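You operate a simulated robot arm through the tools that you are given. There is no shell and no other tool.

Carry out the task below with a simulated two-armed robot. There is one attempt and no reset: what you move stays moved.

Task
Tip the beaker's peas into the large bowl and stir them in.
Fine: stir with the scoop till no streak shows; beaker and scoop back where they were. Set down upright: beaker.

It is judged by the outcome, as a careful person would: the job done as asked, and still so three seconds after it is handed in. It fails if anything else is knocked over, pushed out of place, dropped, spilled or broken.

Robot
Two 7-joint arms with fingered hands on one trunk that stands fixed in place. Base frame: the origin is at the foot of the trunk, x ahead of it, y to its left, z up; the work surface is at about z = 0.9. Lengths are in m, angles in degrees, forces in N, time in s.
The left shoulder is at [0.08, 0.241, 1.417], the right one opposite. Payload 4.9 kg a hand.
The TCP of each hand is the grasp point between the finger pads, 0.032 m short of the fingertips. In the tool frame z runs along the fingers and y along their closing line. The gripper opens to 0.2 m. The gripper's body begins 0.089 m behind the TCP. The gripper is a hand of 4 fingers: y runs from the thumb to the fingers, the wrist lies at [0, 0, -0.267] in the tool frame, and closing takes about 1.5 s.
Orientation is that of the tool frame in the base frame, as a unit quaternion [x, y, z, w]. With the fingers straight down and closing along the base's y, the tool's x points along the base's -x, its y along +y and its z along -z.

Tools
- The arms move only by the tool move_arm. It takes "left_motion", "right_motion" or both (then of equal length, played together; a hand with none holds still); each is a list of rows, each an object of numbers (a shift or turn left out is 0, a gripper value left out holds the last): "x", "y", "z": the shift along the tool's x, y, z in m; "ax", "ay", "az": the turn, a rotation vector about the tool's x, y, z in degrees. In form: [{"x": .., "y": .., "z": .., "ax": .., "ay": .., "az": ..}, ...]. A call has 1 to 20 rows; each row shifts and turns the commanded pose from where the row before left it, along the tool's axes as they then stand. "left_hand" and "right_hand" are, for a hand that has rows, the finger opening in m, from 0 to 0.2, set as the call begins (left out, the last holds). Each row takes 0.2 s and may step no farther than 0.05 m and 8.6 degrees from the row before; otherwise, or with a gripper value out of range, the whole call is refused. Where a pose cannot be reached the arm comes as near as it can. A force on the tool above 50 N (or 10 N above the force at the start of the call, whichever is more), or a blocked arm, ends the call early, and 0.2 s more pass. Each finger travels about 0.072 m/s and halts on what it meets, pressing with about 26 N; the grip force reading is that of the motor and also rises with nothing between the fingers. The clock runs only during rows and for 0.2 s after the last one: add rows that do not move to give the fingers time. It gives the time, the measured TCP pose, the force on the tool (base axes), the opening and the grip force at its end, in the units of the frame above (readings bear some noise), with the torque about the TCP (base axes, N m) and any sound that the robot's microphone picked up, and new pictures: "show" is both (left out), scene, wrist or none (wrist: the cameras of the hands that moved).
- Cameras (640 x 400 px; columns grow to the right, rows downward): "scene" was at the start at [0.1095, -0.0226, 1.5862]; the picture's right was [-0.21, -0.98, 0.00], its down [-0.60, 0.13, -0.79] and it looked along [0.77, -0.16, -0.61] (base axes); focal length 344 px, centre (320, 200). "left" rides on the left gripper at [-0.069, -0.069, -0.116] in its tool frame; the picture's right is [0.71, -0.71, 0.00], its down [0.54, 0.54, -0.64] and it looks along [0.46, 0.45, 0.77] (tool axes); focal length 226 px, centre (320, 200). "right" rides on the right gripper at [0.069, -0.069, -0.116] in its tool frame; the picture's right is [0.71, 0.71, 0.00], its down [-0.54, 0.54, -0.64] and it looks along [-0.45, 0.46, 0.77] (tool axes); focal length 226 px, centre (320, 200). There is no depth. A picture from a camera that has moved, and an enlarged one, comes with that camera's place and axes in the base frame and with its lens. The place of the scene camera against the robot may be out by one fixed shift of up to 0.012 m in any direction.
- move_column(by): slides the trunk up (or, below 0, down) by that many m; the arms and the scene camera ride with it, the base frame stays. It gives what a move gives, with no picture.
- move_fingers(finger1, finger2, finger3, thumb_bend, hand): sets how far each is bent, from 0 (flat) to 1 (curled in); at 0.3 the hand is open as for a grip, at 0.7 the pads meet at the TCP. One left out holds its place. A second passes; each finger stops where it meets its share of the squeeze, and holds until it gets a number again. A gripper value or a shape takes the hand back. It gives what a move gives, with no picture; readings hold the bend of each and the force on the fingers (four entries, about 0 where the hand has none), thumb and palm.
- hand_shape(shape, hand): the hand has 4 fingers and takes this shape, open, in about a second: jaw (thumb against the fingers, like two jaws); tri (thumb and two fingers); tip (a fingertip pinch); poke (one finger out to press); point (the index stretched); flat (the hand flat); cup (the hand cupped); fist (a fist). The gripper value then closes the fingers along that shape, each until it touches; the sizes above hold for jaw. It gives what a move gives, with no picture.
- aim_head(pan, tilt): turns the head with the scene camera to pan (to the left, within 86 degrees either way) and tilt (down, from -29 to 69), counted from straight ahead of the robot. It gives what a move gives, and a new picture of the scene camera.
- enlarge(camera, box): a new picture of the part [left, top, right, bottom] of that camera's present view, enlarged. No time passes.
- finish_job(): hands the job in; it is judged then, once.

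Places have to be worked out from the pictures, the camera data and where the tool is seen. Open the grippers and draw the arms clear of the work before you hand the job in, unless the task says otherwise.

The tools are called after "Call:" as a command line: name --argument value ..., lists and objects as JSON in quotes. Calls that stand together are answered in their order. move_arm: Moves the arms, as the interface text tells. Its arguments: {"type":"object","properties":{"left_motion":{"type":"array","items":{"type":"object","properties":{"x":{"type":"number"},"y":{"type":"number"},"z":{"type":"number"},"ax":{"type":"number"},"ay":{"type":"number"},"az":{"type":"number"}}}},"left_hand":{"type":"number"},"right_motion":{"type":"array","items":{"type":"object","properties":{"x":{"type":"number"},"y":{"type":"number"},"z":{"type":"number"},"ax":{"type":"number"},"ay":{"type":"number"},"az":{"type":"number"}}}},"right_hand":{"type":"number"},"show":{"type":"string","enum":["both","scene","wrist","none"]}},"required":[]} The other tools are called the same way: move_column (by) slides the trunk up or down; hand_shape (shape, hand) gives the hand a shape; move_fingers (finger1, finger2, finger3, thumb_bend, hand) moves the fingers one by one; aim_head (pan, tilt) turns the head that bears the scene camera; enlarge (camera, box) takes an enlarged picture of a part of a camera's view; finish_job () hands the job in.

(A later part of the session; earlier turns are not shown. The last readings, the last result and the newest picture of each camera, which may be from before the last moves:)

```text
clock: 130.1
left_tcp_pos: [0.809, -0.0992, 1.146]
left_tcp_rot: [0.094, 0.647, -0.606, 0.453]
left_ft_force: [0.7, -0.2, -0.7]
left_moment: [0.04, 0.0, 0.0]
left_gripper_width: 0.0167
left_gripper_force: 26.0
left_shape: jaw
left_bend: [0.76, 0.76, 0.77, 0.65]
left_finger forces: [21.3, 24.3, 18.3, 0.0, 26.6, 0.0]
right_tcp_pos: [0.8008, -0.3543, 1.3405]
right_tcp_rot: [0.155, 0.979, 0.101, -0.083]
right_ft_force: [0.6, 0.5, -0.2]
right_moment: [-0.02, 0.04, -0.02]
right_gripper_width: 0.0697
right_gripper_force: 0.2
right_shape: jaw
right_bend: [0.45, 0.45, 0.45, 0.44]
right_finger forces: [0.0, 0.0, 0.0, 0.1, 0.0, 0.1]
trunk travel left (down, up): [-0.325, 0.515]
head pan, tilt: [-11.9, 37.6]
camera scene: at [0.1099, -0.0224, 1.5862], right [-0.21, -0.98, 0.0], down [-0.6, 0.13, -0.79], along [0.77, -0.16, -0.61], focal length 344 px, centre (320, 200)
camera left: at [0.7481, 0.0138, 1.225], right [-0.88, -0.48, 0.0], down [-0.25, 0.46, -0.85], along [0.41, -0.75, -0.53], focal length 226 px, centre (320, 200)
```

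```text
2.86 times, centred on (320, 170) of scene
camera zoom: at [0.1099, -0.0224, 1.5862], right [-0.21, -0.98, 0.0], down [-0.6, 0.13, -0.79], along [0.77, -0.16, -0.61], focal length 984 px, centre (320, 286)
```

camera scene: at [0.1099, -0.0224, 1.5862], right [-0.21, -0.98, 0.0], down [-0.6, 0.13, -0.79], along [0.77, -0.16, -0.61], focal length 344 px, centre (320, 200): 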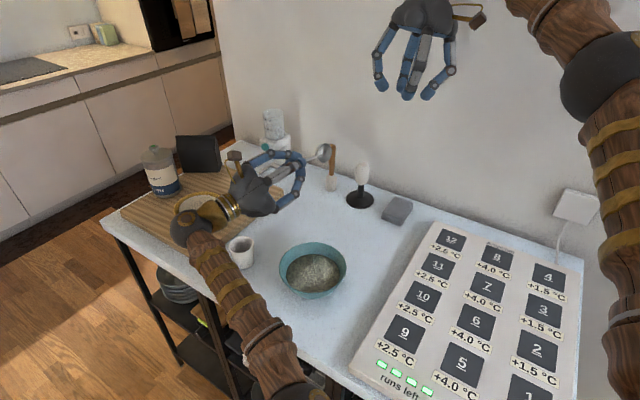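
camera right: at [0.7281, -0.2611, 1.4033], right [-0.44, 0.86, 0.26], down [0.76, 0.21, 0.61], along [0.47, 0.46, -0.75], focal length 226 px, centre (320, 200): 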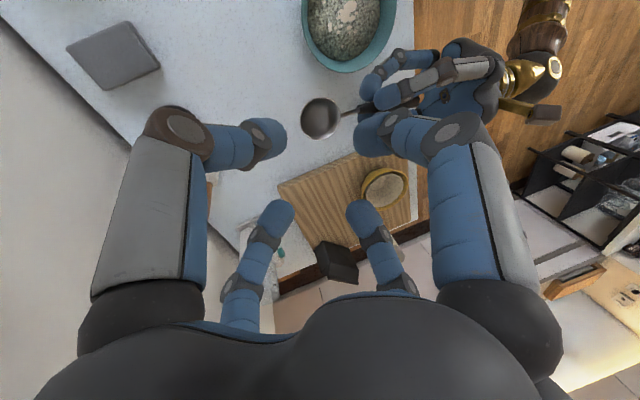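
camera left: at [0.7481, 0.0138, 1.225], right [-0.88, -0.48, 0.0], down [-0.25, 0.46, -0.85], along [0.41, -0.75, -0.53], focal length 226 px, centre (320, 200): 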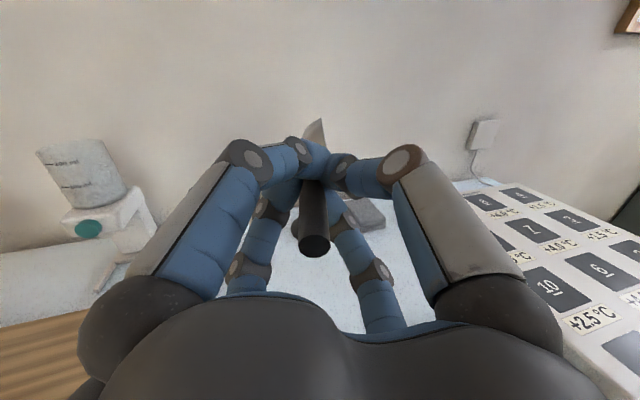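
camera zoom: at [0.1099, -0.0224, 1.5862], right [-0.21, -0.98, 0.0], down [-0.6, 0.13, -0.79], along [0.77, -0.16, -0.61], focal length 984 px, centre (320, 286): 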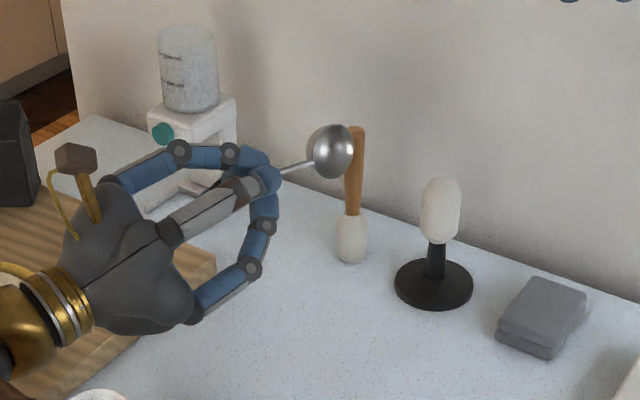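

The left hand is level again with the scoop's head at about (0.855, -0.186, 1.16), cup facing back and to the right. I'll orient the right hand level, pointing forward-left at that cup, staying well clear first.

Call:
move_arm --right_motion '[{"ax": 1.585, "ay": 1.43, "az": -7.97}, {"ax": 1.585, "ay": 1.43, "az": -7.97}, {"ax": 1.585, "ay": 1.43, "az": -7.97}, {"ax": 1.585, "ay": 1.43, "az": -7.97}, {"ax": 5.02, "ay": -5.57}, {"ax": 5.02, "ay": -5.57}, {"az": 7.5}, {"az": 7.5}]' --right_hand 0.075 --show "none"

Call:
move_arm --right_motion '[{"ax": -5.1, "ay": -6.42}, {"ax": -5.1, "ay": -6.42}, {"ax": -5.1, "ay": -6.42}, {"ax": -5.1, "ay": -6.42}, {"ax": -5.1, "ay": -6.42}, {"ax": -5.1, "ay": -6.42}, {"ax": -5.1, "ay": -6.42}, {"ax": -5.1, "ay": -6.42}, {"ax": -5.1, "ay": -6.42}, {"ax": -5.1, "ay": -6.42}, {"ax": -5.1, "ay": -6.42}]' --show "both"

```text
clock: 131.9
left_tcp_pos: [0.8095, -0.0991, 1.1459]
left_tcp_rot: [0.093, 0.649, -0.605, 0.452]
left_ft_force: [-0.4, -0.4, 0.3]
left_moment: [0.0, -0.01, -0.01]
left_gripper_width: 0.0164
left_gripper_force: 25.6
left_shape: jaw
left_bend: [0.76, 0.76, 0.77, 0.65]
left_finger forces: [21.2, 24.3, 18.3, 0.0, 26.6, 0.1]
right_tcp_pos: [0.7992, -0.3537, 1.3389]
right_tcp_rot: [0.0, 1.0, 0.0, 0.0]
right_ft_force: [0.1, -0.8, -0.7]
right_moment: [0.03, 0.03, 0.04]
right_gripper_width: 0.0747
right_gripper_force: 0.0
right_shape: jaw
right_bend: [0.44, 0.44, 0.44, 0.42]
right_finger forces: [0.0, 0.1, 0.0, 0.1, 0.0, 0.1]
trunk travel left (down, up): [-0.325, 0.515]
head pan, tilt: [-11.9, 37.6]
```

```text
clock: 134.3
left_tcp_pos: [0.8101, -0.0999, 1.146]
left_tcp_rot: [0.092, 0.649, -0.605, 0.452]
left_ft_force: [0.1, 0.3, 0.0]
left_moment: [0.02, -0.01, -0.03]
left_gripper_width: 0.0166
left_gripper_force: 26.4
left_shape: jaw
left_bend: [0.76, 0.76, 0.77, 0.65]
left_finger forces: [21.2, 24.2, 18.3, 0.0, 26.6, 0.0]
right_tcp_pos: [0.7994, -0.3529, 1.3414]
right_tcp_rot: [0.0, 0.705, 0.441, 0.555]
right_ft_force: [0.4, 0.0, 0.2]
right_moment: [0.02, 0.0, -0.01]
right_gripper_width: 0.0746
right_gripper_force: 0.0
right_shape: jaw
right_bend: [0.44, 0.44, 0.44, 0.42]
right_finger forces: [0.0, 0.0, 0.0, 0.0, 0.1, 0.0]
trunk travel left (down, up): [-0.325, 0.515]
head pan, tilt: [-11.9, 37.6]
camera scene: at [0.1099, -0.0224, 1.5863], right [-0.21, -0.98, 0.0], down [-0.6, 0.13, -0.79], along [0.77, -0.16, -0.61], focal length 344 px, centre (320, 200)
camera right: at [0.7168, -0.4327, 1.2421], right [-0.62, 0.78, -0.11], down [-0.56, -0.33, 0.76], along [0.55, 0.53, 0.64], focal length 226 px, centre (320, 200)
```

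scene: 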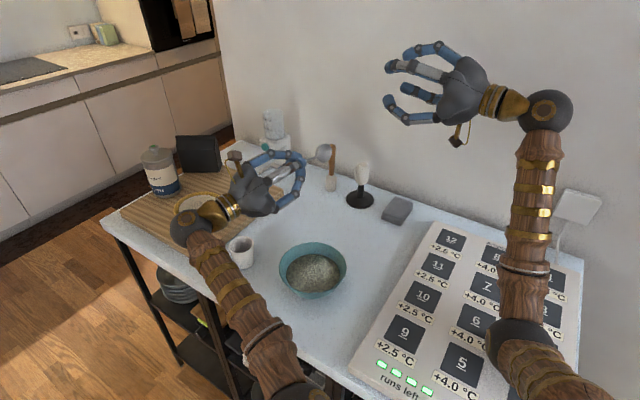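
right: 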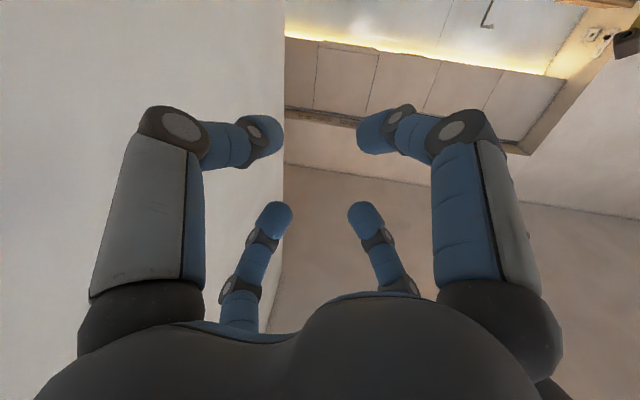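

The right hand is level, aimed forward-left. I'll move it down to 12 cm short of the scoop's head.

Call:
move_arm --right_motion '[{"x": 0.0406, "y": -0.0075, "z": 0.0013}, {"x": 0.0406, "y": -0.0075, "z": 0.0013}, {"x": 0.0406, "y": -0.0075, "z": 0.0013}, {"x": 0.0406, "y": -0.0075, "z": 0.0013}, {"x": 0.0406, "y": -0.0075, "z": 0.0013}]' --show "both"

Call:
enlarge --camera "right" --box '[220, 80, 420, 240]'

Call:
enlarge --camera "scene" --box '[230, 100, 430, 240]'

Call:
enlarge --camera "left" --box '[220, 60, 500, 240]'

```text
clock: 135.2
left_tcp_pos: [0.7853, -0.0803, 1.1589]
left_tcp_rot: [0.093, 0.647, -0.6, 0.462]
left_ft_force: [0.0, 0.4, 0.0]
left_moment: [0.06, 0.0, -0.03]
left_gripper_width: 0.0166
left_gripper_force: 25.5
left_shape: jaw
left_bend: [0.76, 0.76, 0.77, 0.65]
left_finger forces: [21.1, 24.6, 18.2, 0.0, 27.0, 0.0]
right_tcp_pos: [0.7417, -0.3028, 1.3729]
right_tcp_rot: [-0.07, 0.667, 0.398, 0.626]
right_ft_force: [0.2, 1.9, -1.5]
right_moment: [0.08, -0.08, -0.21]
right_gripper_width: 0.0748
right_gripper_force: 0.0
right_shape: jaw
right_bend: [0.44, 0.44, 0.44, 0.42]
right_finger forces: [0.0, 0.0, 0.0, 0.0, 0.0, 0.0]
trunk travel left (down, up): [-0.325, 0.515]
head pan, tilt: [-11.9, 37.6]
stopped in row 4 (right hand): the arm was blocked; the commanded pose is now the measured one
camera scene: at [0.0869, -0.0307, 1.5908], right [-0.22, -0.98, -0.01], down [-0.58, 0.14, -0.8], along [0.78, -0.17, -0.6], focal length 344 px, centre (320, 200)
camera right: at [0.6782, -0.391, 1.2676], right [-0.57, 0.76, -0.32], down [-0.71, -0.25, 0.66], along [0.42, 0.6, 0.68], focal length 226 px, centre (320, 200)
```

scene: 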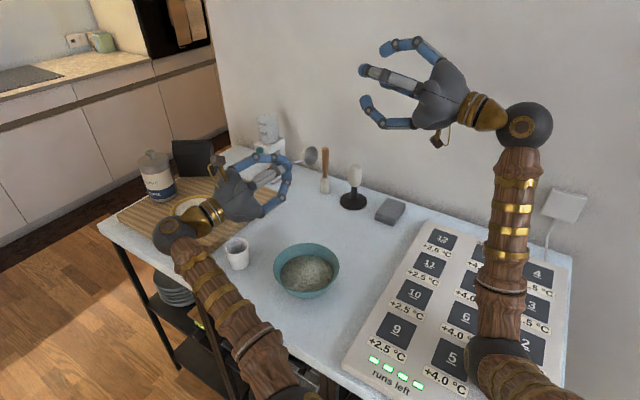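
right: 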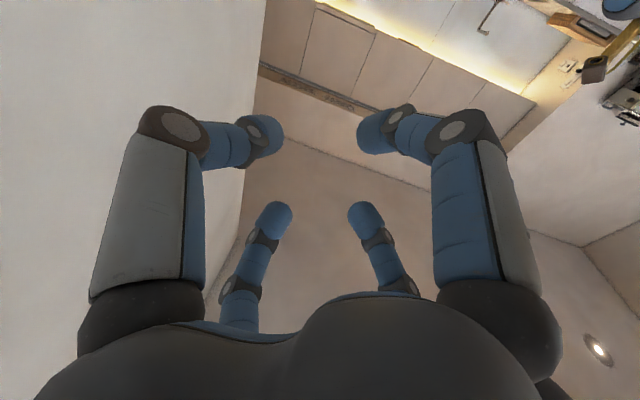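

```text
2.50 times, centred on (320, 160) of right
camera zoom: at [0.6782, -0.391, 1.2676], right [-0.57, 0.76, -0.32], down [-0.71, -0.25, 0.66], along [0.42, 0.6, 0.68], focal length 565 px, centre (320, 300)
```

zoom: 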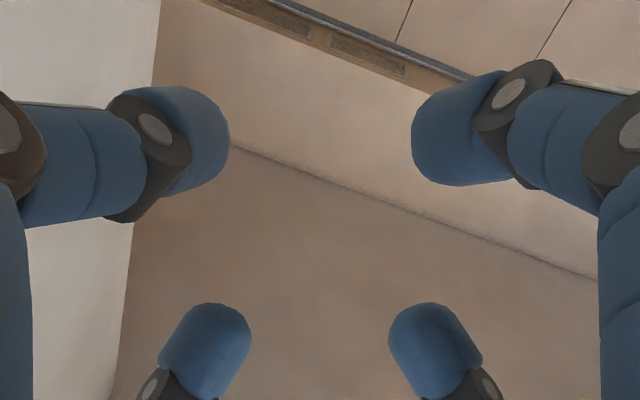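

```text
2.86 times, centred on (330, 170) of scene
camera zoom: at [0.0869, -0.0307, 1.5908], right [-0.22, -0.98, -0.01], down [-0.58, 0.14, -0.8], along [0.78, -0.17, -0.6], focal length 984 px, centre (291, 286)
```

zoom: 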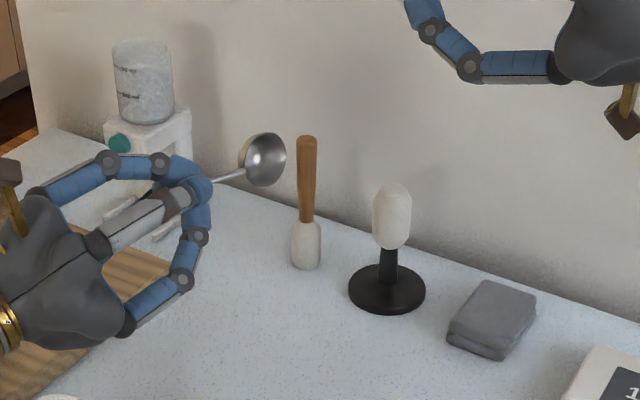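

```text
2.22 times, centred on (360, 150) of left
camera zoom: at [0.7216, 0.032, 1.2384], right [-0.87, -0.49, -0.01], down [-0.25, 0.46, -0.85], along [0.43, -0.74, -0.52], focal length 502 px, centre (231, 311)
```

zoom: 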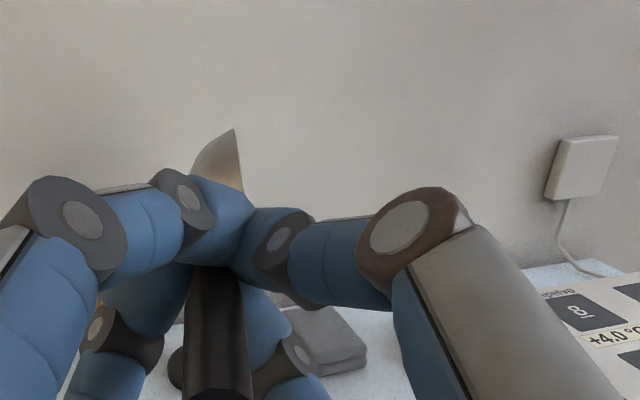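

The right arm got blocked: its elbow pressed on the board or table and the trunk leaned a little. I'll back off along the same path at once.

Call:
move_arm --right_motion '[{"x": -0.02, "y": 0.0037, "z": -0.0006}, {"x": -0.0406, "y": 0.0075, "z": -0.0013}]' --show "scene"

```text
clock: 135.8
left_tcp_pos: [0.8063, -0.0935, 1.1444]
left_tcp_rot: [0.093, 0.649, -0.605, 0.452]
left_ft_force: [-1.1, -0.4, -1.1]
left_moment: [0.04, 0.04, 0.06]
left_gripper_width: 0.0166
left_gripper_force: 25.7
left_shape: jaw
left_bend: [0.76, 0.76, 0.77, 0.65]
left_finger forces: [21.1, 24.4, 18.1, 0.0, 27.0, 0.0]
right_tcp_pos: [0.7728, -0.3248, 1.3979]
right_tcp_rot: [-0.06, 0.677, 0.404, 0.612]
right_ft_force: [-1.0, -1.0, -0.1]
right_moment: [-0.01, -0.02, 0.01]
right_gripper_width: 0.0748
right_gripper_force: 0.1
right_shape: jaw
right_bend: [0.44, 0.44, 0.44, 0.42]
right_finger forces: [0.0, 0.1, 0.0, 0.0, 0.0, 0.0]
trunk travel left (down, up): [-0.325, 0.515]
head pan, tilt: [-11.9, 37.6]
camera scene: at [0.1115, -0.0211, 1.5838], right [-0.2, -0.98, 0.0], down [-0.6, 0.13, -0.79], along [0.77, -0.16, -0.61], focal length 344 px, centre (320, 200)
```

scene: 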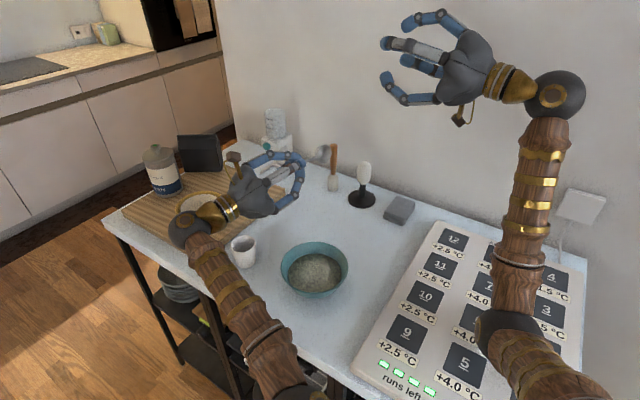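

The trunk sprang back. I'll let it settle and compare the scene with the earlier pictures.

Call:
move_arm --right_motion '[{"z": -0.01}, {}, {}, {}, {}]' --show "scene"

Call:
enlarge --camera "scene" --box '[340, 210, 600, 400]'

Call:
enlarge --camera "scene" --box '[200, 180, 400, 305]'

```text
clock: 137.0
left_tcp_pos: [0.8044, -0.0875, 1.1457]
left_tcp_rot: [0.092, 0.649, -0.603, 0.455]
left_ft_force: [0.1, -0.1, -0.5]
left_moment: [0.0, 0.0, 0.0]
left_gripper_width: 0.0165
left_gripper_force: 26.1
left_shape: jaw
left_bend: [0.76, 0.76, 0.77, 0.65]
left_finger forces: [21.1, 24.5, 18.2, 0.0, 27.1, 0.1]
right_tcp_pos: [0.7626, -0.3261, 1.4015]
right_tcp_rot: [-0.061, 0.677, 0.403, 0.612]
right_ft_force: [0.3, 0.5, 0.1]
right_moment: [0.01, -0.02, 0.05]
right_gripper_width: 0.075
right_gripper_force: 0.0
right_shape: jaw
right_bend: [0.44, 0.44, 0.44, 0.42]
right_finger forces: [0.1, 0.0, 0.1, 0.0, 0.0, 0.1]
trunk travel left (down, up): [-0.325, 0.515]
head pan, tilt: [-11.9, 37.6]
camera scene: at [0.1088, -0.023, 1.5863], right [-0.21, -0.98, 0.0], down [-0.6, 0.13, -0.79], along [0.77, -0.16, -0.61], focal length 344 px, centre (320, 200)
```

scene: 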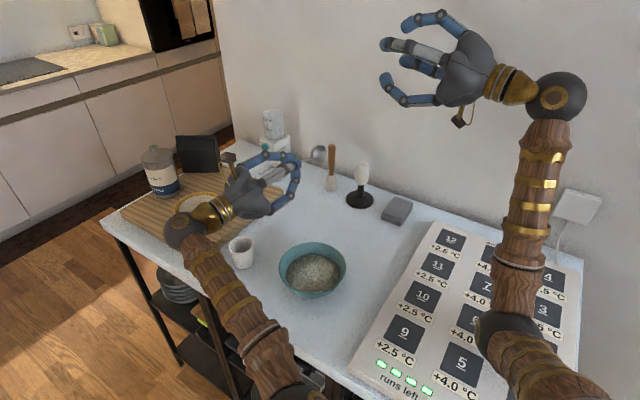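

```text
2.11 times, centred on (470, 305) of scene
camera zoom: at [0.1088, -0.023, 1.5863], right [-0.21, -0.98, 0.0], down [-0.6, 0.13, -0.79], along [0.77, -0.16, -0.61], focal length 725 px, centre (4, -21)
```

zoom: 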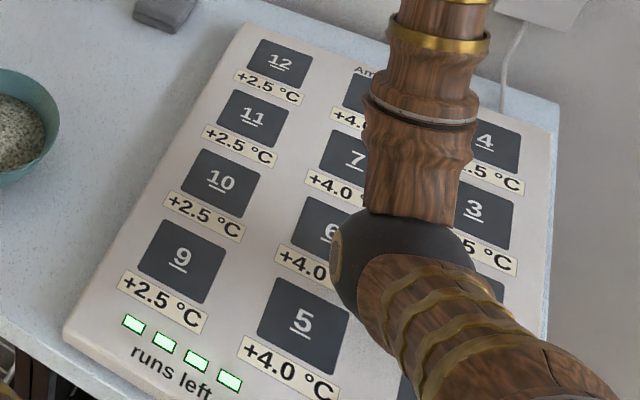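

```text
3.20 times, centred on (300, 242) of scene
camera zoom: at [0.1088, -0.023, 1.5863], right [-0.21, -0.98, 0.0], down [-0.6, 0.13, -0.79], along [0.77, -0.16, -0.61], focal length 1102 px, centre (384, 64)
```

zoom: 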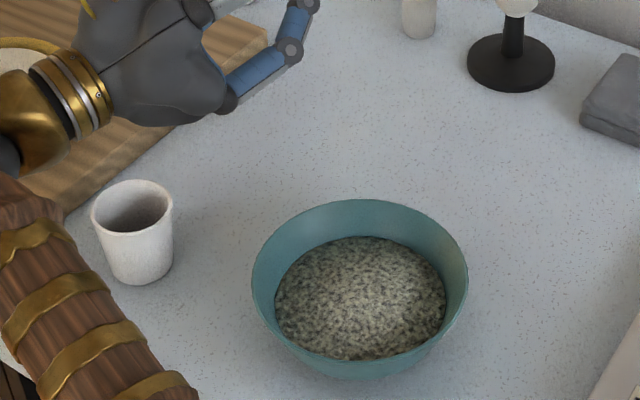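

Nothing is displaced and the board's four lights are unchanged. I'll raise the trunk 25 cm so the elbows stay clear of the board during the hand-over.

Call:
move_column --by 0.25

Call:
move_arm --left_motion '[{}]' --show "both"

```text
clock: 139.6
left_tcp_pos: [0.8048, -0.0873, 1.396]
left_tcp_rot: [0.091, 0.649, -0.604, 0.453]
left_ft_force: [0.6, 0.1, -1.7]
left_moment: [0.02, -0.01, -0.01]
left_gripper_width: 0.0164
left_gripper_force: 26.2
left_shape: jaw
left_bend: [0.76, 0.76, 0.77, 0.65]
left_finger forces: [21.1, 24.6, 18.3, 0.0, 27.0, 0.0]
right_tcp_pos: [0.7648, -0.3263, 1.6508]
right_tcp_rot: [-0.062, 0.677, 0.405, 0.612]
right_ft_force: [0.3, -0.6, 0.6]
right_moment: [0.0, 0.0, 0.0]
right_gripper_width: 0.0751
right_gripper_force: 0.1
right_shape: jaw
right_bend: [0.44, 0.44, 0.44, 0.42]
right_finger forces: [0.0, 0.0, 0.0, 0.0, 0.0, 0.0]
trunk travel left (down, up): [-0.575, 0.265]
head pan, tilt: [-11.9, 37.6]
```

```text
clock: 140.0
left_tcp_pos: [0.8043, -0.0866, 1.3956]
left_tcp_rot: [0.091, 0.649, -0.603, 0.454]
left_ft_force: [0.4, -0.6, -1.0]
left_moment: [0.0, 0.04, 0.05]
left_gripper_width: 0.0165
left_gripper_force: 25.8
left_shape: jaw
left_bend: [0.76, 0.76, 0.77, 0.65]
left_finger forces: [21.0, 24.5, 18.3, 0.0, 26.9, 0.0]
right_tcp_pos: [0.764, -0.3261, 1.651]
right_tcp_rot: [-0.063, 0.677, 0.403, 0.613]
right_ft_force: [0.5, 0.3, 0.1]
right_moment: [-0.02, -0.03, 0.02]
right_gripper_width: 0.0749
right_gripper_force: 0.0
right_shape: jaw
right_bend: [0.44, 0.44, 0.44, 0.42]
right_finger forces: [0.0, 0.0, 0.1, 0.0, 0.1, 0.1]
trunk travel left (down, up): [-0.575, 0.265]
head pan, tilt: [-11.9, 37.6]
camera scene: at [0.1093, -0.0225, 1.8362], right [-0.21, -0.98, 0.0], down [-0.6, 0.13, -0.79], along [0.77, -0.16, -0.61], focal length 344 px, centre (320, 200)
camera left: at [0.7432, 0.0255, 1.4751], right [-0.88, -0.48, 0.0], down [-0.26, 0.46, -0.85], along [0.41, -0.74, -0.53], focal length 226 px, centre (320, 200)
```

scene: 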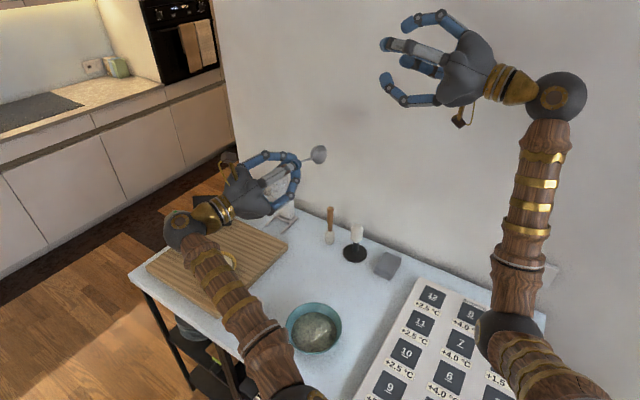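
left: 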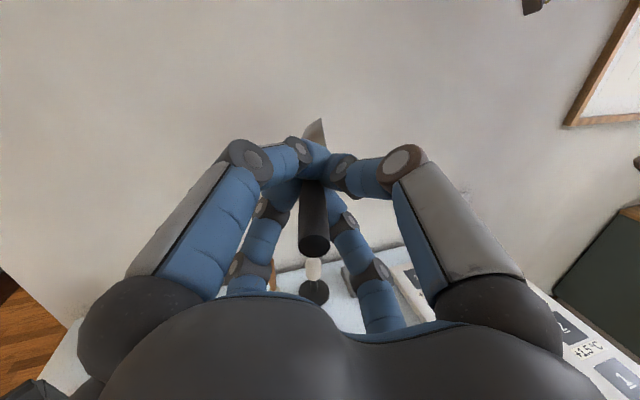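

I'll zoom on the scoop's head from both cameras to locate it and its facing.

Call:
enlarge --camera "scene" --box '[270, 120, 350, 200]'

Call:
enlarge --camera "left" --box '[260, 90, 380, 200]'

Call:
enlarge --camera "right" --box '[0, 0, 640, 400]'

```text
5.00 times, centred on (310, 160) of scene
camera zoom: at [0.1093, -0.0225, 1.8362], right [-0.21, -0.98, 0.0], down [-0.6, 0.13, -0.79], along [0.77, -0.16, -0.61], focal length 1722 px, centre (370, 400)
```

zoom: 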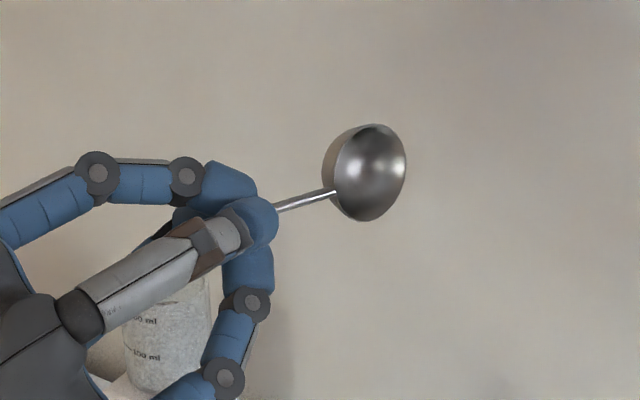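

```text
3.64 times, centred on (320, 145) of left
camera zoom: at [0.7432, 0.0255, 1.4751], right [-0.88, -0.48, 0.0], down [-0.26, 0.46, -0.85], along [0.41, -0.74, -0.53], focal length 822 px, centre (320, 400)
```

zoom: 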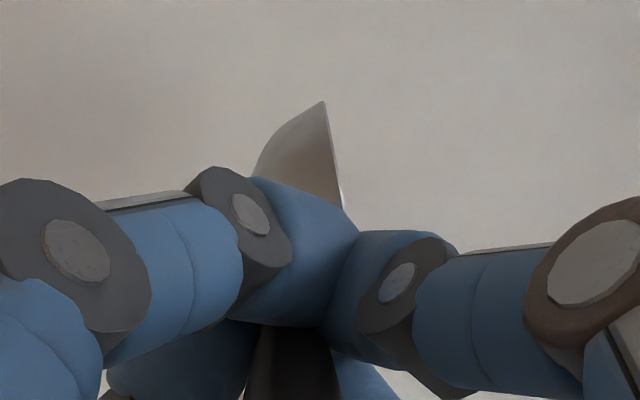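

```text
1.00 times, centred on (320, 200) of right (not enlarged: the box is as wide or as high as the picture)
camera zoom: at [0.6976, -0.4143, 1.5485], right [-0.58, 0.76, -0.29], down [-0.68, -0.26, 0.68], along [0.44, 0.59, 0.67], focal length 226 px, centre (320, 200)
```

zoom: 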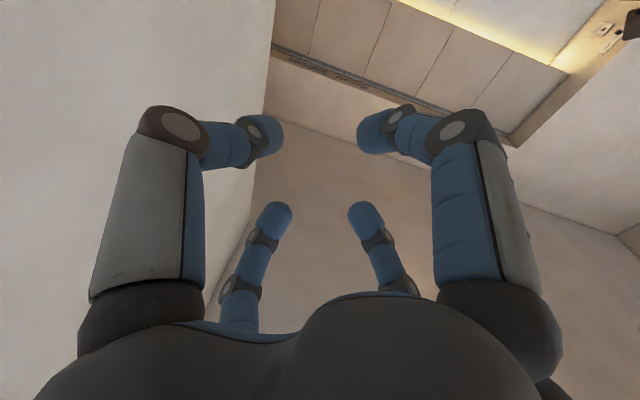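

The cup's rim centre is at about (0.852, -0.175, 1.402), facing back-right and about 10° up. I'll adjust the right hand's aim to match: pitch down 14° and roll 8°.

Call:
move_arm --right_motion '[{"ax": 3.29, "ay": 6.18}, {"ax": 3.29, "ay": 6.18}, {"az": 8.0}, {}]' --show "none"

```text
clock: 141.0
left_tcp_pos: [0.8061, -0.0863, 1.3957]
left_tcp_rot: [0.091, 0.649, -0.604, 0.454]
left_ft_force: [0.2, -0.1, -1.0]
left_moment: [-0.03, 0.02, -0.02]
left_gripper_width: 0.0165
left_gripper_force: 25.6
left_shape: jaw
left_bend: [0.76, 0.76, 0.77, 0.65]
left_finger forces: [21.0, 24.6, 18.3, 0.1, 27.0, 0.0]
right_tcp_pos: [0.766, -0.326, 1.652]
right_tcp_rot: [-0.017, 0.764, 0.392, 0.512]
right_ft_force: [-0.3, 0.7, -0.2]
right_moment: [-0.02, -0.02, 0.05]
right_gripper_width: 0.075
right_gripper_force: 0.0
right_shape: jaw
right_bend: [0.44, 0.44, 0.44, 0.42]
right_finger forces: [0.0, 0.0, 0.0, 0.0, 0.0, 0.0]
trunk travel left (down, up): [-0.575, 0.265]
head pan, tilt: [-11.9, 37.6]
```

The orientation is as wanted. I'll move toward the pre-grasp point in two halves, watching for any blockage.

Call:
move_arm --right_motion '[{"x": 0.0357, "y": -0.0129, "z": 0.01}, {"x": 0.0357, "y": -0.0129, "z": 0.01}, {"x": 0.0357, "y": -0.0129, "z": 0.01}]' --show "scene"

```text
clock: 141.8
left_tcp_pos: [0.8059, -0.0874, 1.3955]
left_tcp_rot: [0.091, 0.649, -0.603, 0.454]
left_ft_force: [0.1, 0.7, -0.3]
left_moment: [0.04, 0.02, 0.04]
left_gripper_width: 0.0163
left_gripper_force: 26.2
left_shape: jaw
left_bend: [0.76, 0.76, 0.77, 0.65]
left_finger forces: [21.0, 24.5, 18.2, 0.0, 27.0, 0.0]
right_tcp_pos: [0.7535, -0.2918, 1.5393]
right_tcp_rot: [-0.017, 0.763, 0.392, 0.513]
right_ft_force: [-0.3, -0.4, 0.1]
right_moment: [-0.02, 0.03, -0.02]
right_gripper_width: 0.0747
right_gripper_force: 0.1
right_shape: jaw
right_bend: [0.44, 0.44, 0.44, 0.42]
right_finger forces: [0.0, 0.1, 0.0, 0.1, 0.0, 0.0]
trunk travel left (down, up): [-0.575, 0.265]
head pan, tilt: [-11.9, 37.6]
camera scene: at [0.1093, -0.0224, 1.8364], right [-0.21, -0.98, 0.0], down [-0.6, 0.13, -0.79], along [0.77, -0.16, -0.61], focal length 344 px, centre (320, 200)
```

scene: 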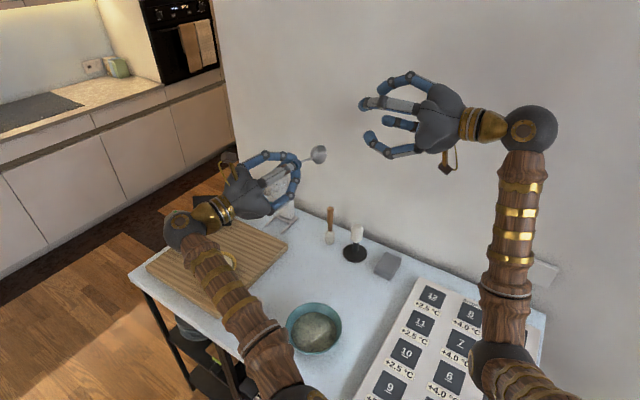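

No blockage this time. I'll do the second half.

Call:
move_arm --right_motion '[{"x": 0.0357, "y": -0.0129, "z": 0.01}, {"x": 0.0357, "y": -0.0129, "z": 0.01}, {"x": 0.0357, "y": -0.0129, "z": 0.01}]' --show "both"

Call:
enlarge --camera "right" --box '[220, 80, 420, 240]'

Call:
enlarge --camera "scene" --box '[240, 90, 420, 230]'

```text
clock: 142.6
left_tcp_pos: [0.8052, -0.0875, 1.3965]
left_tcp_rot: [0.091, 0.649, -0.603, 0.455]
left_ft_force: [0.2, -0.2, -1.1]
left_moment: [0.02, 0.04, 0.01]
left_gripper_width: 0.0166
left_gripper_force: 25.8
left_shape: jaw
left_bend: [0.76, 0.76, 0.77, 0.65]
left_finger forces: [21.1, 24.5, 18.2, 0.1, 27.1, 0.0]
right_tcp_pos: [0.7405, -0.2623, 1.4261]
right_tcp_rot: [-0.017, 0.764, 0.391, 0.513]
right_ft_force: [0.4, -0.6, 0.0]
right_moment: [-0.01, 0.01, 0.03]
right_gripper_width: 0.0748
right_gripper_force: 0.1
right_shape: jaw
right_bend: [0.44, 0.44, 0.44, 0.42]
right_finger forces: [0.1, 0.1, 0.1, 0.0, 0.1, 0.0]
trunk travel left (down, up): [-0.575, 0.265]
head pan, tilt: [-11.9, 37.6]
camera scene: at [0.1092, -0.0221, 1.8363], right [-0.21, -0.98, 0.0], down [-0.6, 0.13, -0.79], along [0.77, -0.16, -0.61], focal length 344 px, centre (320, 200)
camera right: at [0.6487, -0.3541, 1.3497], right [-0.64, 0.76, -0.15], down [-0.47, -0.22, 0.85], along [0.61, 0.61, 0.5], focal length 226 px, centre (320, 200)
```

scene: 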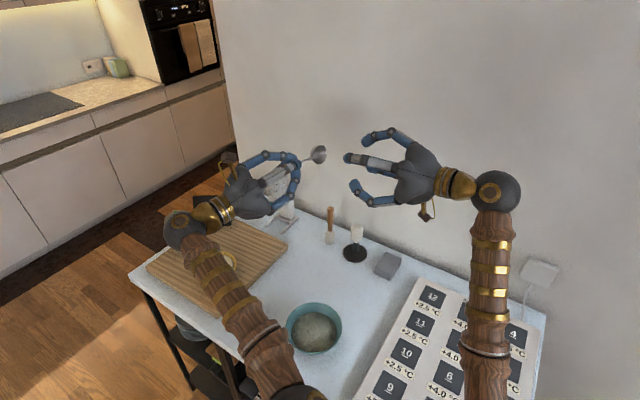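
right: 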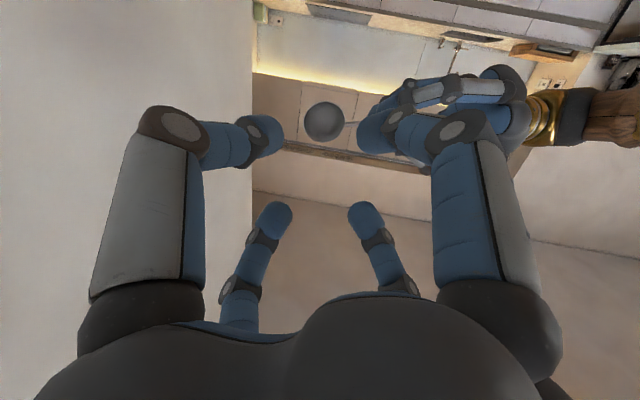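

```text
2.50 times, centred on (320, 160) of right
camera zoom: at [0.6487, -0.3541, 1.3497], right [-0.64, 0.76, -0.15], down [-0.47, -0.22, 0.85], along [0.61, 0.61, 0.5], focal length 565 px, centre (320, 300)
```

zoom: 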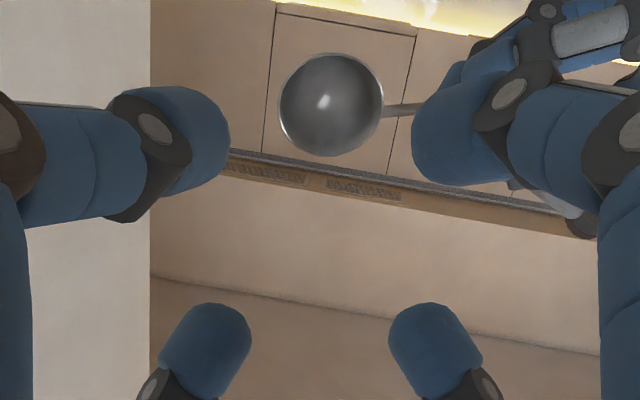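

```text
2.86 times, centred on (330, 160) of scene
camera zoom: at [0.1092, -0.0221, 1.8363], right [-0.21, -0.98, 0.0], down [-0.6, 0.13, -0.79], along [0.77, -0.16, -0.61], focal length 984 px, centre (291, 314)
```

zoom: 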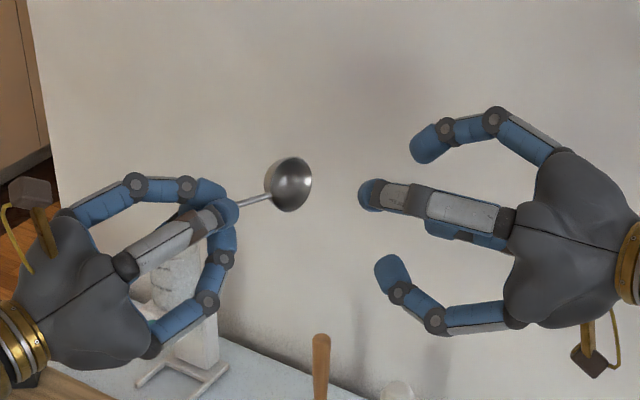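

The cup appears face-on and on the right hand's axis, about 4 mm to one side. I'll advance 9 cm with that correction and check.

Call:
move_arm --right_motion '[{"x": 0.0028, "y": 0.0028, "z": 0.03}, {"z": 0.03}, {"z": 0.03}]' --right_hand 0.072 --show "wrist"

Call:
enlarge --camera "right" --box '[220, 80, 420, 240]'

Call:
enlarge --camera "scene" --box '[240, 90, 420, 230]'

```text
clock: 143.4
left_tcp_pos: [0.806, -0.0862, 1.3958]
left_tcp_rot: [0.091, 0.649, -0.604, 0.454]
left_ft_force: [0.3, -0.1, 0.5]
left_moment: [0.03, -0.01, 0.0]
left_gripper_width: 0.0164
left_gripper_force: 26.3
left_shape: jaw
left_bend: [0.76, 0.76, 0.77, 0.65]
left_finger forces: [21.0, 24.5, 18.1, 0.0, 27.0, 0.1]
right_tcp_pos: [0.8103, -0.2035, 1.41]
right_tcp_rot: [-0.016, 0.764, 0.391, 0.513]
right_ft_force: [0.4, -0.3, -0.5]
right_moment: [-0.02, 0.03, 0.02]
right_gripper_width: 0.0722
right_gripper_force: 0.1
right_shape: jaw
right_bend: [0.45, 0.45, 0.45, 0.43]
right_finger forces: [0.1, 0.0, 0.0, 0.0, 0.0, 0.1]
trunk travel left (down, up): [-0.575, 0.265]
head pan, tilt: [-11.9, 37.6]
camera right: at [0.7172, -0.2957, 1.3326], right [-0.64, 0.76, -0.15], down [-0.47, -0.22, 0.85], along [0.61, 0.61, 0.5], focal length 226 px, centre (320, 200)
```

right: 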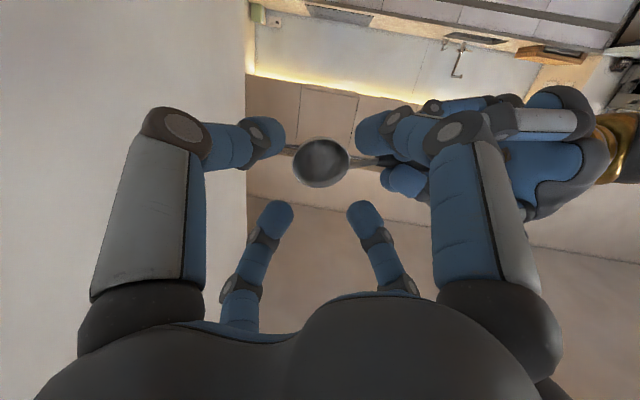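

```text
2.50 times, centred on (320, 160) of right
camera zoom: at [0.7172, -0.2957, 1.3326], right [-0.64, 0.76, -0.15], down [-0.47, -0.22, 0.85], along [0.61, 0.61, 0.5], focal length 565 px, centre (320, 300)
```

zoom: 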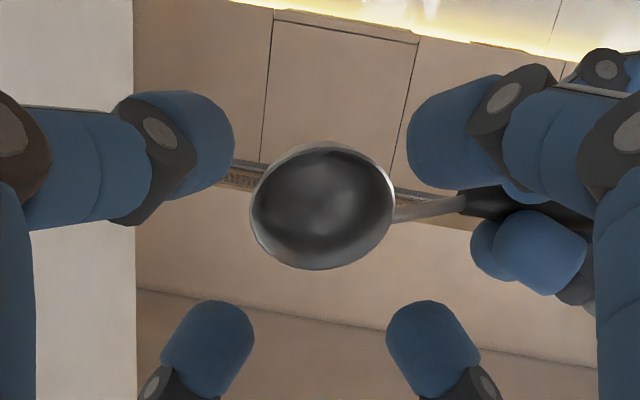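

```text
2.86 times, centred on (330, 160) of scene
camera zoom: at [0.1105, -0.0223, 1.8361], right [-0.21, -0.98, 0.0], down [-0.6, 0.13, -0.79], along [0.77, -0.16, -0.61], focal length 984 px, centre (291, 314)
```

zoom: 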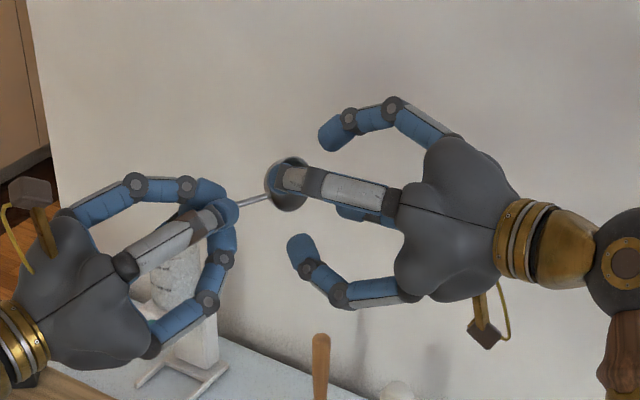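

The concave side is in view and nearly centred. I'll advance the last 3.6 cm with a small sideways correction.

Call:
move_arm --right_motion '[{"x": -0.0012, "y": 0.0012, "z": 0.018}, {"x": -0.0012, "y": 0.0012, "z": 0.018}]' --show "wrist"

Call:
enlarge --camera "right" --box '[220, 80, 420, 240]'

Call:
enlarge --camera "scene" --box '[240, 90, 420, 230]'

```text
clock: 144.0
left_tcp_pos: [0.806, -0.0872, 1.3949]
left_tcp_rot: [0.091, 0.649, -0.603, 0.454]
left_ft_force: [0.7, 1.0, -1.2]
left_moment: [0.0, 0.0, -0.01]
left_gripper_width: 0.0164
left_gripper_force: 26.2
left_shape: jaw
left_bend: [0.76, 0.76, 0.77, 0.65]
left_finger forces: [21.1, 24.5, 18.2, 0.0, 27.1, 0.0]
right_tcp_pos: [0.8389, -0.1795, 1.4051]
right_tcp_rot: [-0.017, 0.764, 0.392, 0.512]
right_ft_force: [0.2, -0.4, 0.2]
right_moment: [0.0, -0.01, -0.03]
right_gripper_width: 0.0722
right_gripper_force: 0.0
right_shape: jaw
right_bend: [0.45, 0.45, 0.45, 0.43]
right_finger forces: [0.0, 0.1, 0.0, 0.0, 0.1, 0.0]
trunk travel left (down, up): [-0.575, 0.265]
head pan, tilt: [-11.9, 37.6]
camera right: at [0.7454, -0.2717, 1.3299], right [-0.64, 0.76, -0.15], down [-0.47, -0.22, 0.85], along [0.61, 0.61, 0.5], focal length 226 px, centre (320, 200)
```

right: 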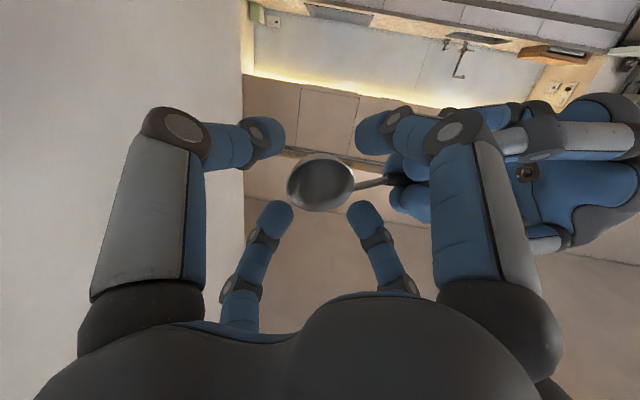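

```text
2.50 times, centred on (320, 160) of right
camera zoom: at [0.7454, -0.2717, 1.3299], right [-0.64, 0.76, -0.15], down [-0.47, -0.22, 0.85], along [0.61, 0.61, 0.5], focal length 565 px, centre (320, 300)
```

zoom: 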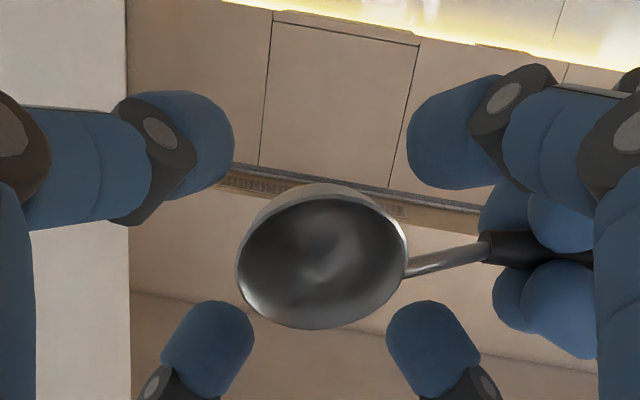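

```text
2.86 times, centred on (330, 160) of scene
camera zoom: at [0.111, -0.0217, 1.8361], right [-0.21, -0.98, 0.0], down [-0.6, 0.13, -0.79], along [0.77, -0.16, -0.61], focal length 984 px, centre (291, 314)
```

zoom: 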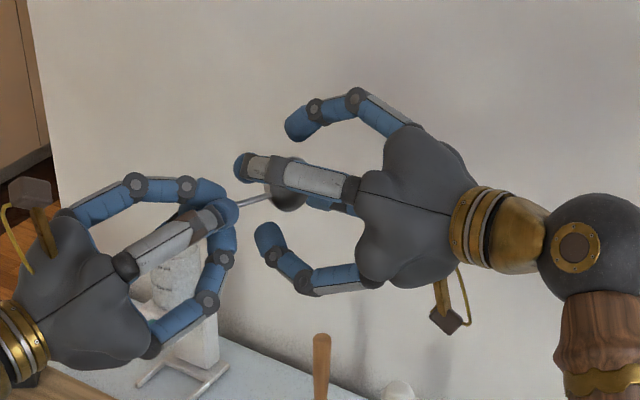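

The cup is centred among the right fingers. I'll close the right hand on it.

Call:
move_arm --right_motion '[{}, {}, {}, {}, {}]' --right_hand 0.03 --show "wrist"

Call:
enlarge --camera "right" --box '[220, 80, 420, 240]'

```text
clock: 145.2
left_tcp_pos: [0.8046, -0.0871, 1.3957]
left_tcp_rot: [0.092, 0.648, -0.604, 0.455]
left_ft_force: [-5.1, -1.7, -0.6]
left_moment: [0.04, -0.04, -0.17]
left_gripper_width: 0.0166
left_gripper_force: 25.9
left_shape: jaw
left_bend: [0.76, 0.76, 0.77, 0.65]
left_finger forces: [21.2, 23.2, 19.0, 0.0, 29.4, 0.1]
right_tcp_pos: [0.8371, -0.179, 1.4071]
right_tcp_rot: [-0.017, 0.764, 0.391, 0.513]
right_ft_force: [5.2, 1.4, 0.7]
right_moment: [-0.02, 0.04, -0.24]
right_gripper_width: 0.0371
right_gripper_force: 26.2
right_shape: jaw
right_bend: [0.56, 0.55, 0.79, 0.55]
right_finger forces: [21.5, 21.1, 21.6, 0.0, 22.6, 0.0]
trunk travel left (down, up): [-0.575, 0.265]
head pan, tilt: [-11.9, 37.6]
camera right: at [0.7444, -0.2722, 1.3303], right [-0.64, 0.76, -0.15], down [-0.47, -0.22, 0.85], along [0.61, 0.62, 0.5], focal length 226 px, centre (320, 200)
```

right: 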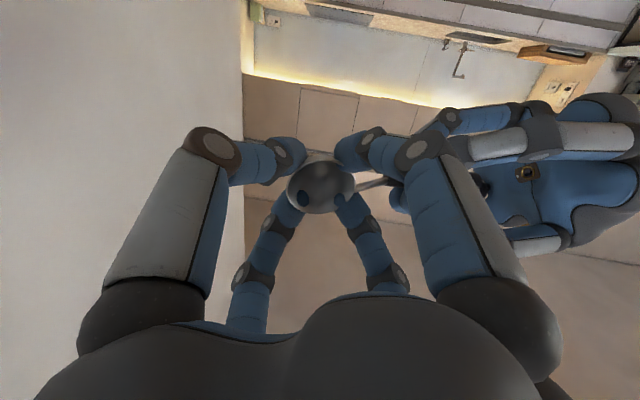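

```text
2.50 times, centred on (320, 160) of right
camera zoom: at [0.7444, -0.2722, 1.3303], right [-0.64, 0.76, -0.15], down [-0.47, -0.22, 0.85], along [0.61, 0.62, 0.5], focal length 565 px, centre (320, 300)
```

zoom: 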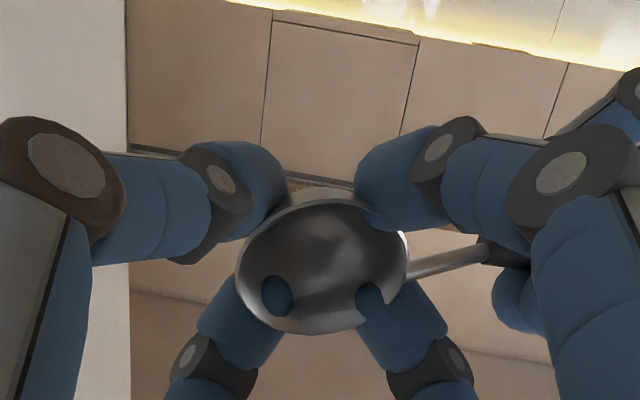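

All four right fingers grip at about 21 N. I'll open the left hand and draw it straight back off the handle.

Call:
move_arm --left_motion '[{}, {}, {}, {}]' --left_hand 0.07 --show "none"

Call:
enlarge --camera "left" --box '[220, 60, 420, 240]'

Call:
enlarge --camera "scene" --box '[240, 90, 420, 230]'

```text
clock: 146.2
left_tcp_pos: [0.8062, -0.0869, 1.3963]
left_tcp_rot: [0.092, 0.648, -0.604, 0.454]
left_ft_force: [-0.2, 0.0, -0.5]
left_moment: [-0.02, 0.02, -0.01]
left_gripper_width: 0.0695
left_gripper_force: 0.1
left_shape: jaw
left_bend: [0.45, 0.45, 0.45, 0.44]
left_finger forces: [0.0, 0.1, 0.0, 0.0, 0.1, 0.1]
right_tcp_pos: [0.8358, -0.1807, 1.4068]
right_tcp_rot: [-0.016, 0.764, 0.391, 0.513]
right_ft_force: [0.0, -0.2, 0.5]
right_moment: [-0.02, 0.0, 0.01]
right_gripper_width: 0.0372
right_gripper_force: 25.9
right_shape: jaw
right_bend: [0.56, 0.55, 0.79, 0.55]
right_finger forces: [22.8, 21.3, 21.8, 0.0, 24.2, 0.0]
trunk travel left (down, up): [-0.575, 0.265]
head pan, tilt: [-11.9, 37.6]
```

```text
2.22 times, centred on (320, 150) of left
camera zoom: at [0.7434, 0.0255, 1.475], right [-0.88, -0.48, 0.0], down [-0.26, 0.46, -0.85], along [0.41, -0.74, -0.53], focal length 502 px, centre (320, 311)
```

zoom: 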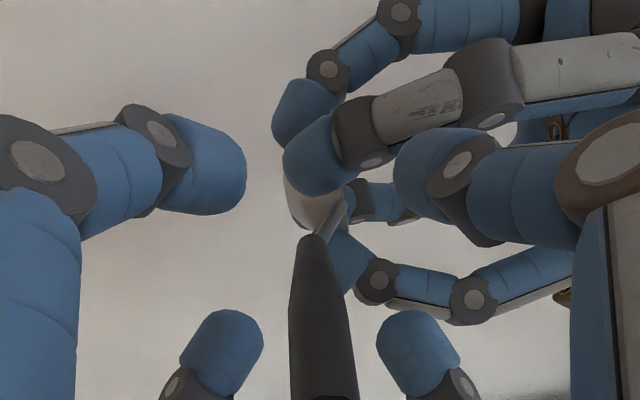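

```text
2.86 times, centred on (330, 160) of scene
camera zoom: at [0.1095, -0.0225, 1.8362], right [-0.21, -0.98, 0.0], down [-0.6, 0.13, -0.79], along [0.77, -0.16, -0.61], focal length 984 px, centre (291, 314)
```

zoom: 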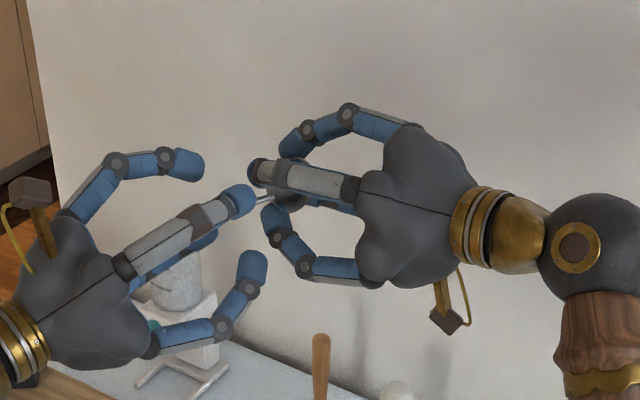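

The right hand holds the scoop alone. I'll withdraw the left hand backward along the handle.

Call:
move_arm --left_motion '[{"z": -0.03}, {"z": -0.035}, {"z": -0.04}, {"z": -0.04}]' --show "both"

Call:
enlarge --camera "left" --box '[220, 60, 420, 240]'

Call:
enlarge --camera "scene" --box '[240, 90, 420, 230]'

```text
clock: 147.2
left_tcp_pos: [0.7347, 0.0416, 1.3764]
left_tcp_rot: [0.09, 0.648, -0.605, 0.454]
left_ft_force: [-0.8, -0.6, 0.0]
left_moment: [0.02, 0.03, -0.01]
left_gripper_width: 0.0699
left_gripper_force: 0.0
left_shape: jaw
left_bend: [0.45, 0.45, 0.45, 0.44]
left_finger forces: [0.0, 0.0, 0.0, 0.1, 0.0, 0.1]
right_tcp_pos: [0.8364, -0.1787, 1.4074]
right_tcp_rot: [-0.017, 0.764, 0.39, 0.514]
right_ft_force: [0.0, 0.4, -0.5]
right_moment: [-0.05, -0.05, -0.04]
right_gripper_width: 0.0371
right_gripper_force: 26.0
right_shape: jaw
right_bend: [0.56, 0.55, 0.79, 0.55]
right_finger forces: [22.8, 21.2, 21.7, 0.0, 24.0, 0.1]
trunk travel left (down, up): [-0.575, 0.265]
head pan, tilt: [-11.9, 37.6]
camera scene: at [0.1088, -0.0193, 1.8364], right [-0.21, -0.98, 0.0], down [-0.6, 0.12, -0.79], along [0.77, -0.16, -0.61], focal length 344 px, centre (320, 200)
camera left: at [0.673, 0.1538, 1.4546], right [-0.88, -0.48, 0.0], down [-0.26, 0.46, -0.85], along [0.41, -0.75, -0.53], focal length 226 px, centre (320, 200)
```

scene: 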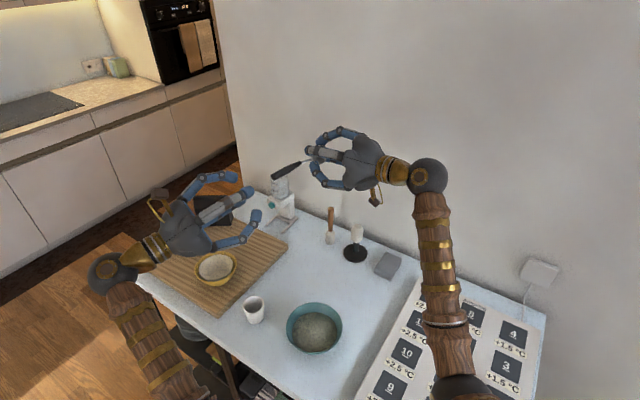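
left: 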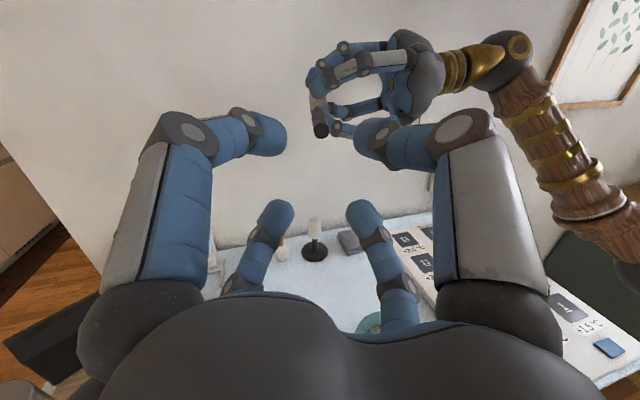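

```text
2.22 times, centred on (320, 150) of left
camera zoom: at [0.673, 0.1538, 1.4546], right [-0.88, -0.48, 0.0], down [-0.26, 0.46, -0.85], along [0.41, -0.75, -0.53], focal length 502 px, centre (320, 311)
```

zoom: 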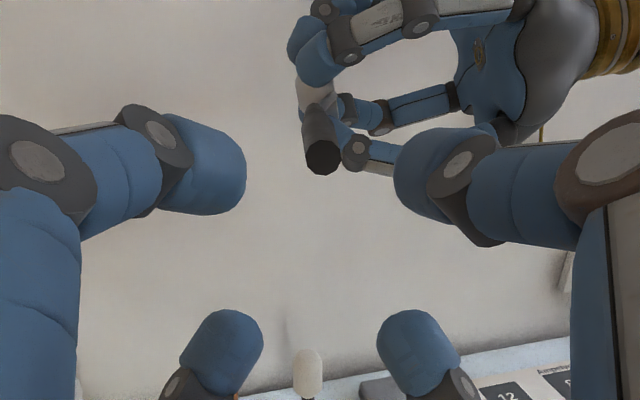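

```text
2.86 times, centred on (330, 160) of scene
camera zoom: at [0.1088, -0.0193, 1.8364], right [-0.21, -0.98, 0.0], down [-0.6, 0.12, -0.79], along [0.77, -0.16, -0.61], focal length 984 px, centre (291, 314)
```

zoom: 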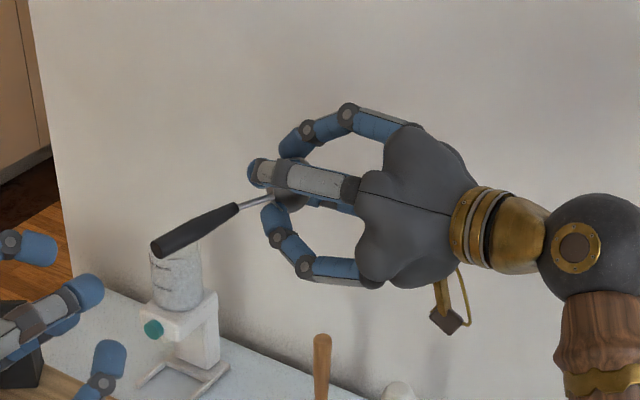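

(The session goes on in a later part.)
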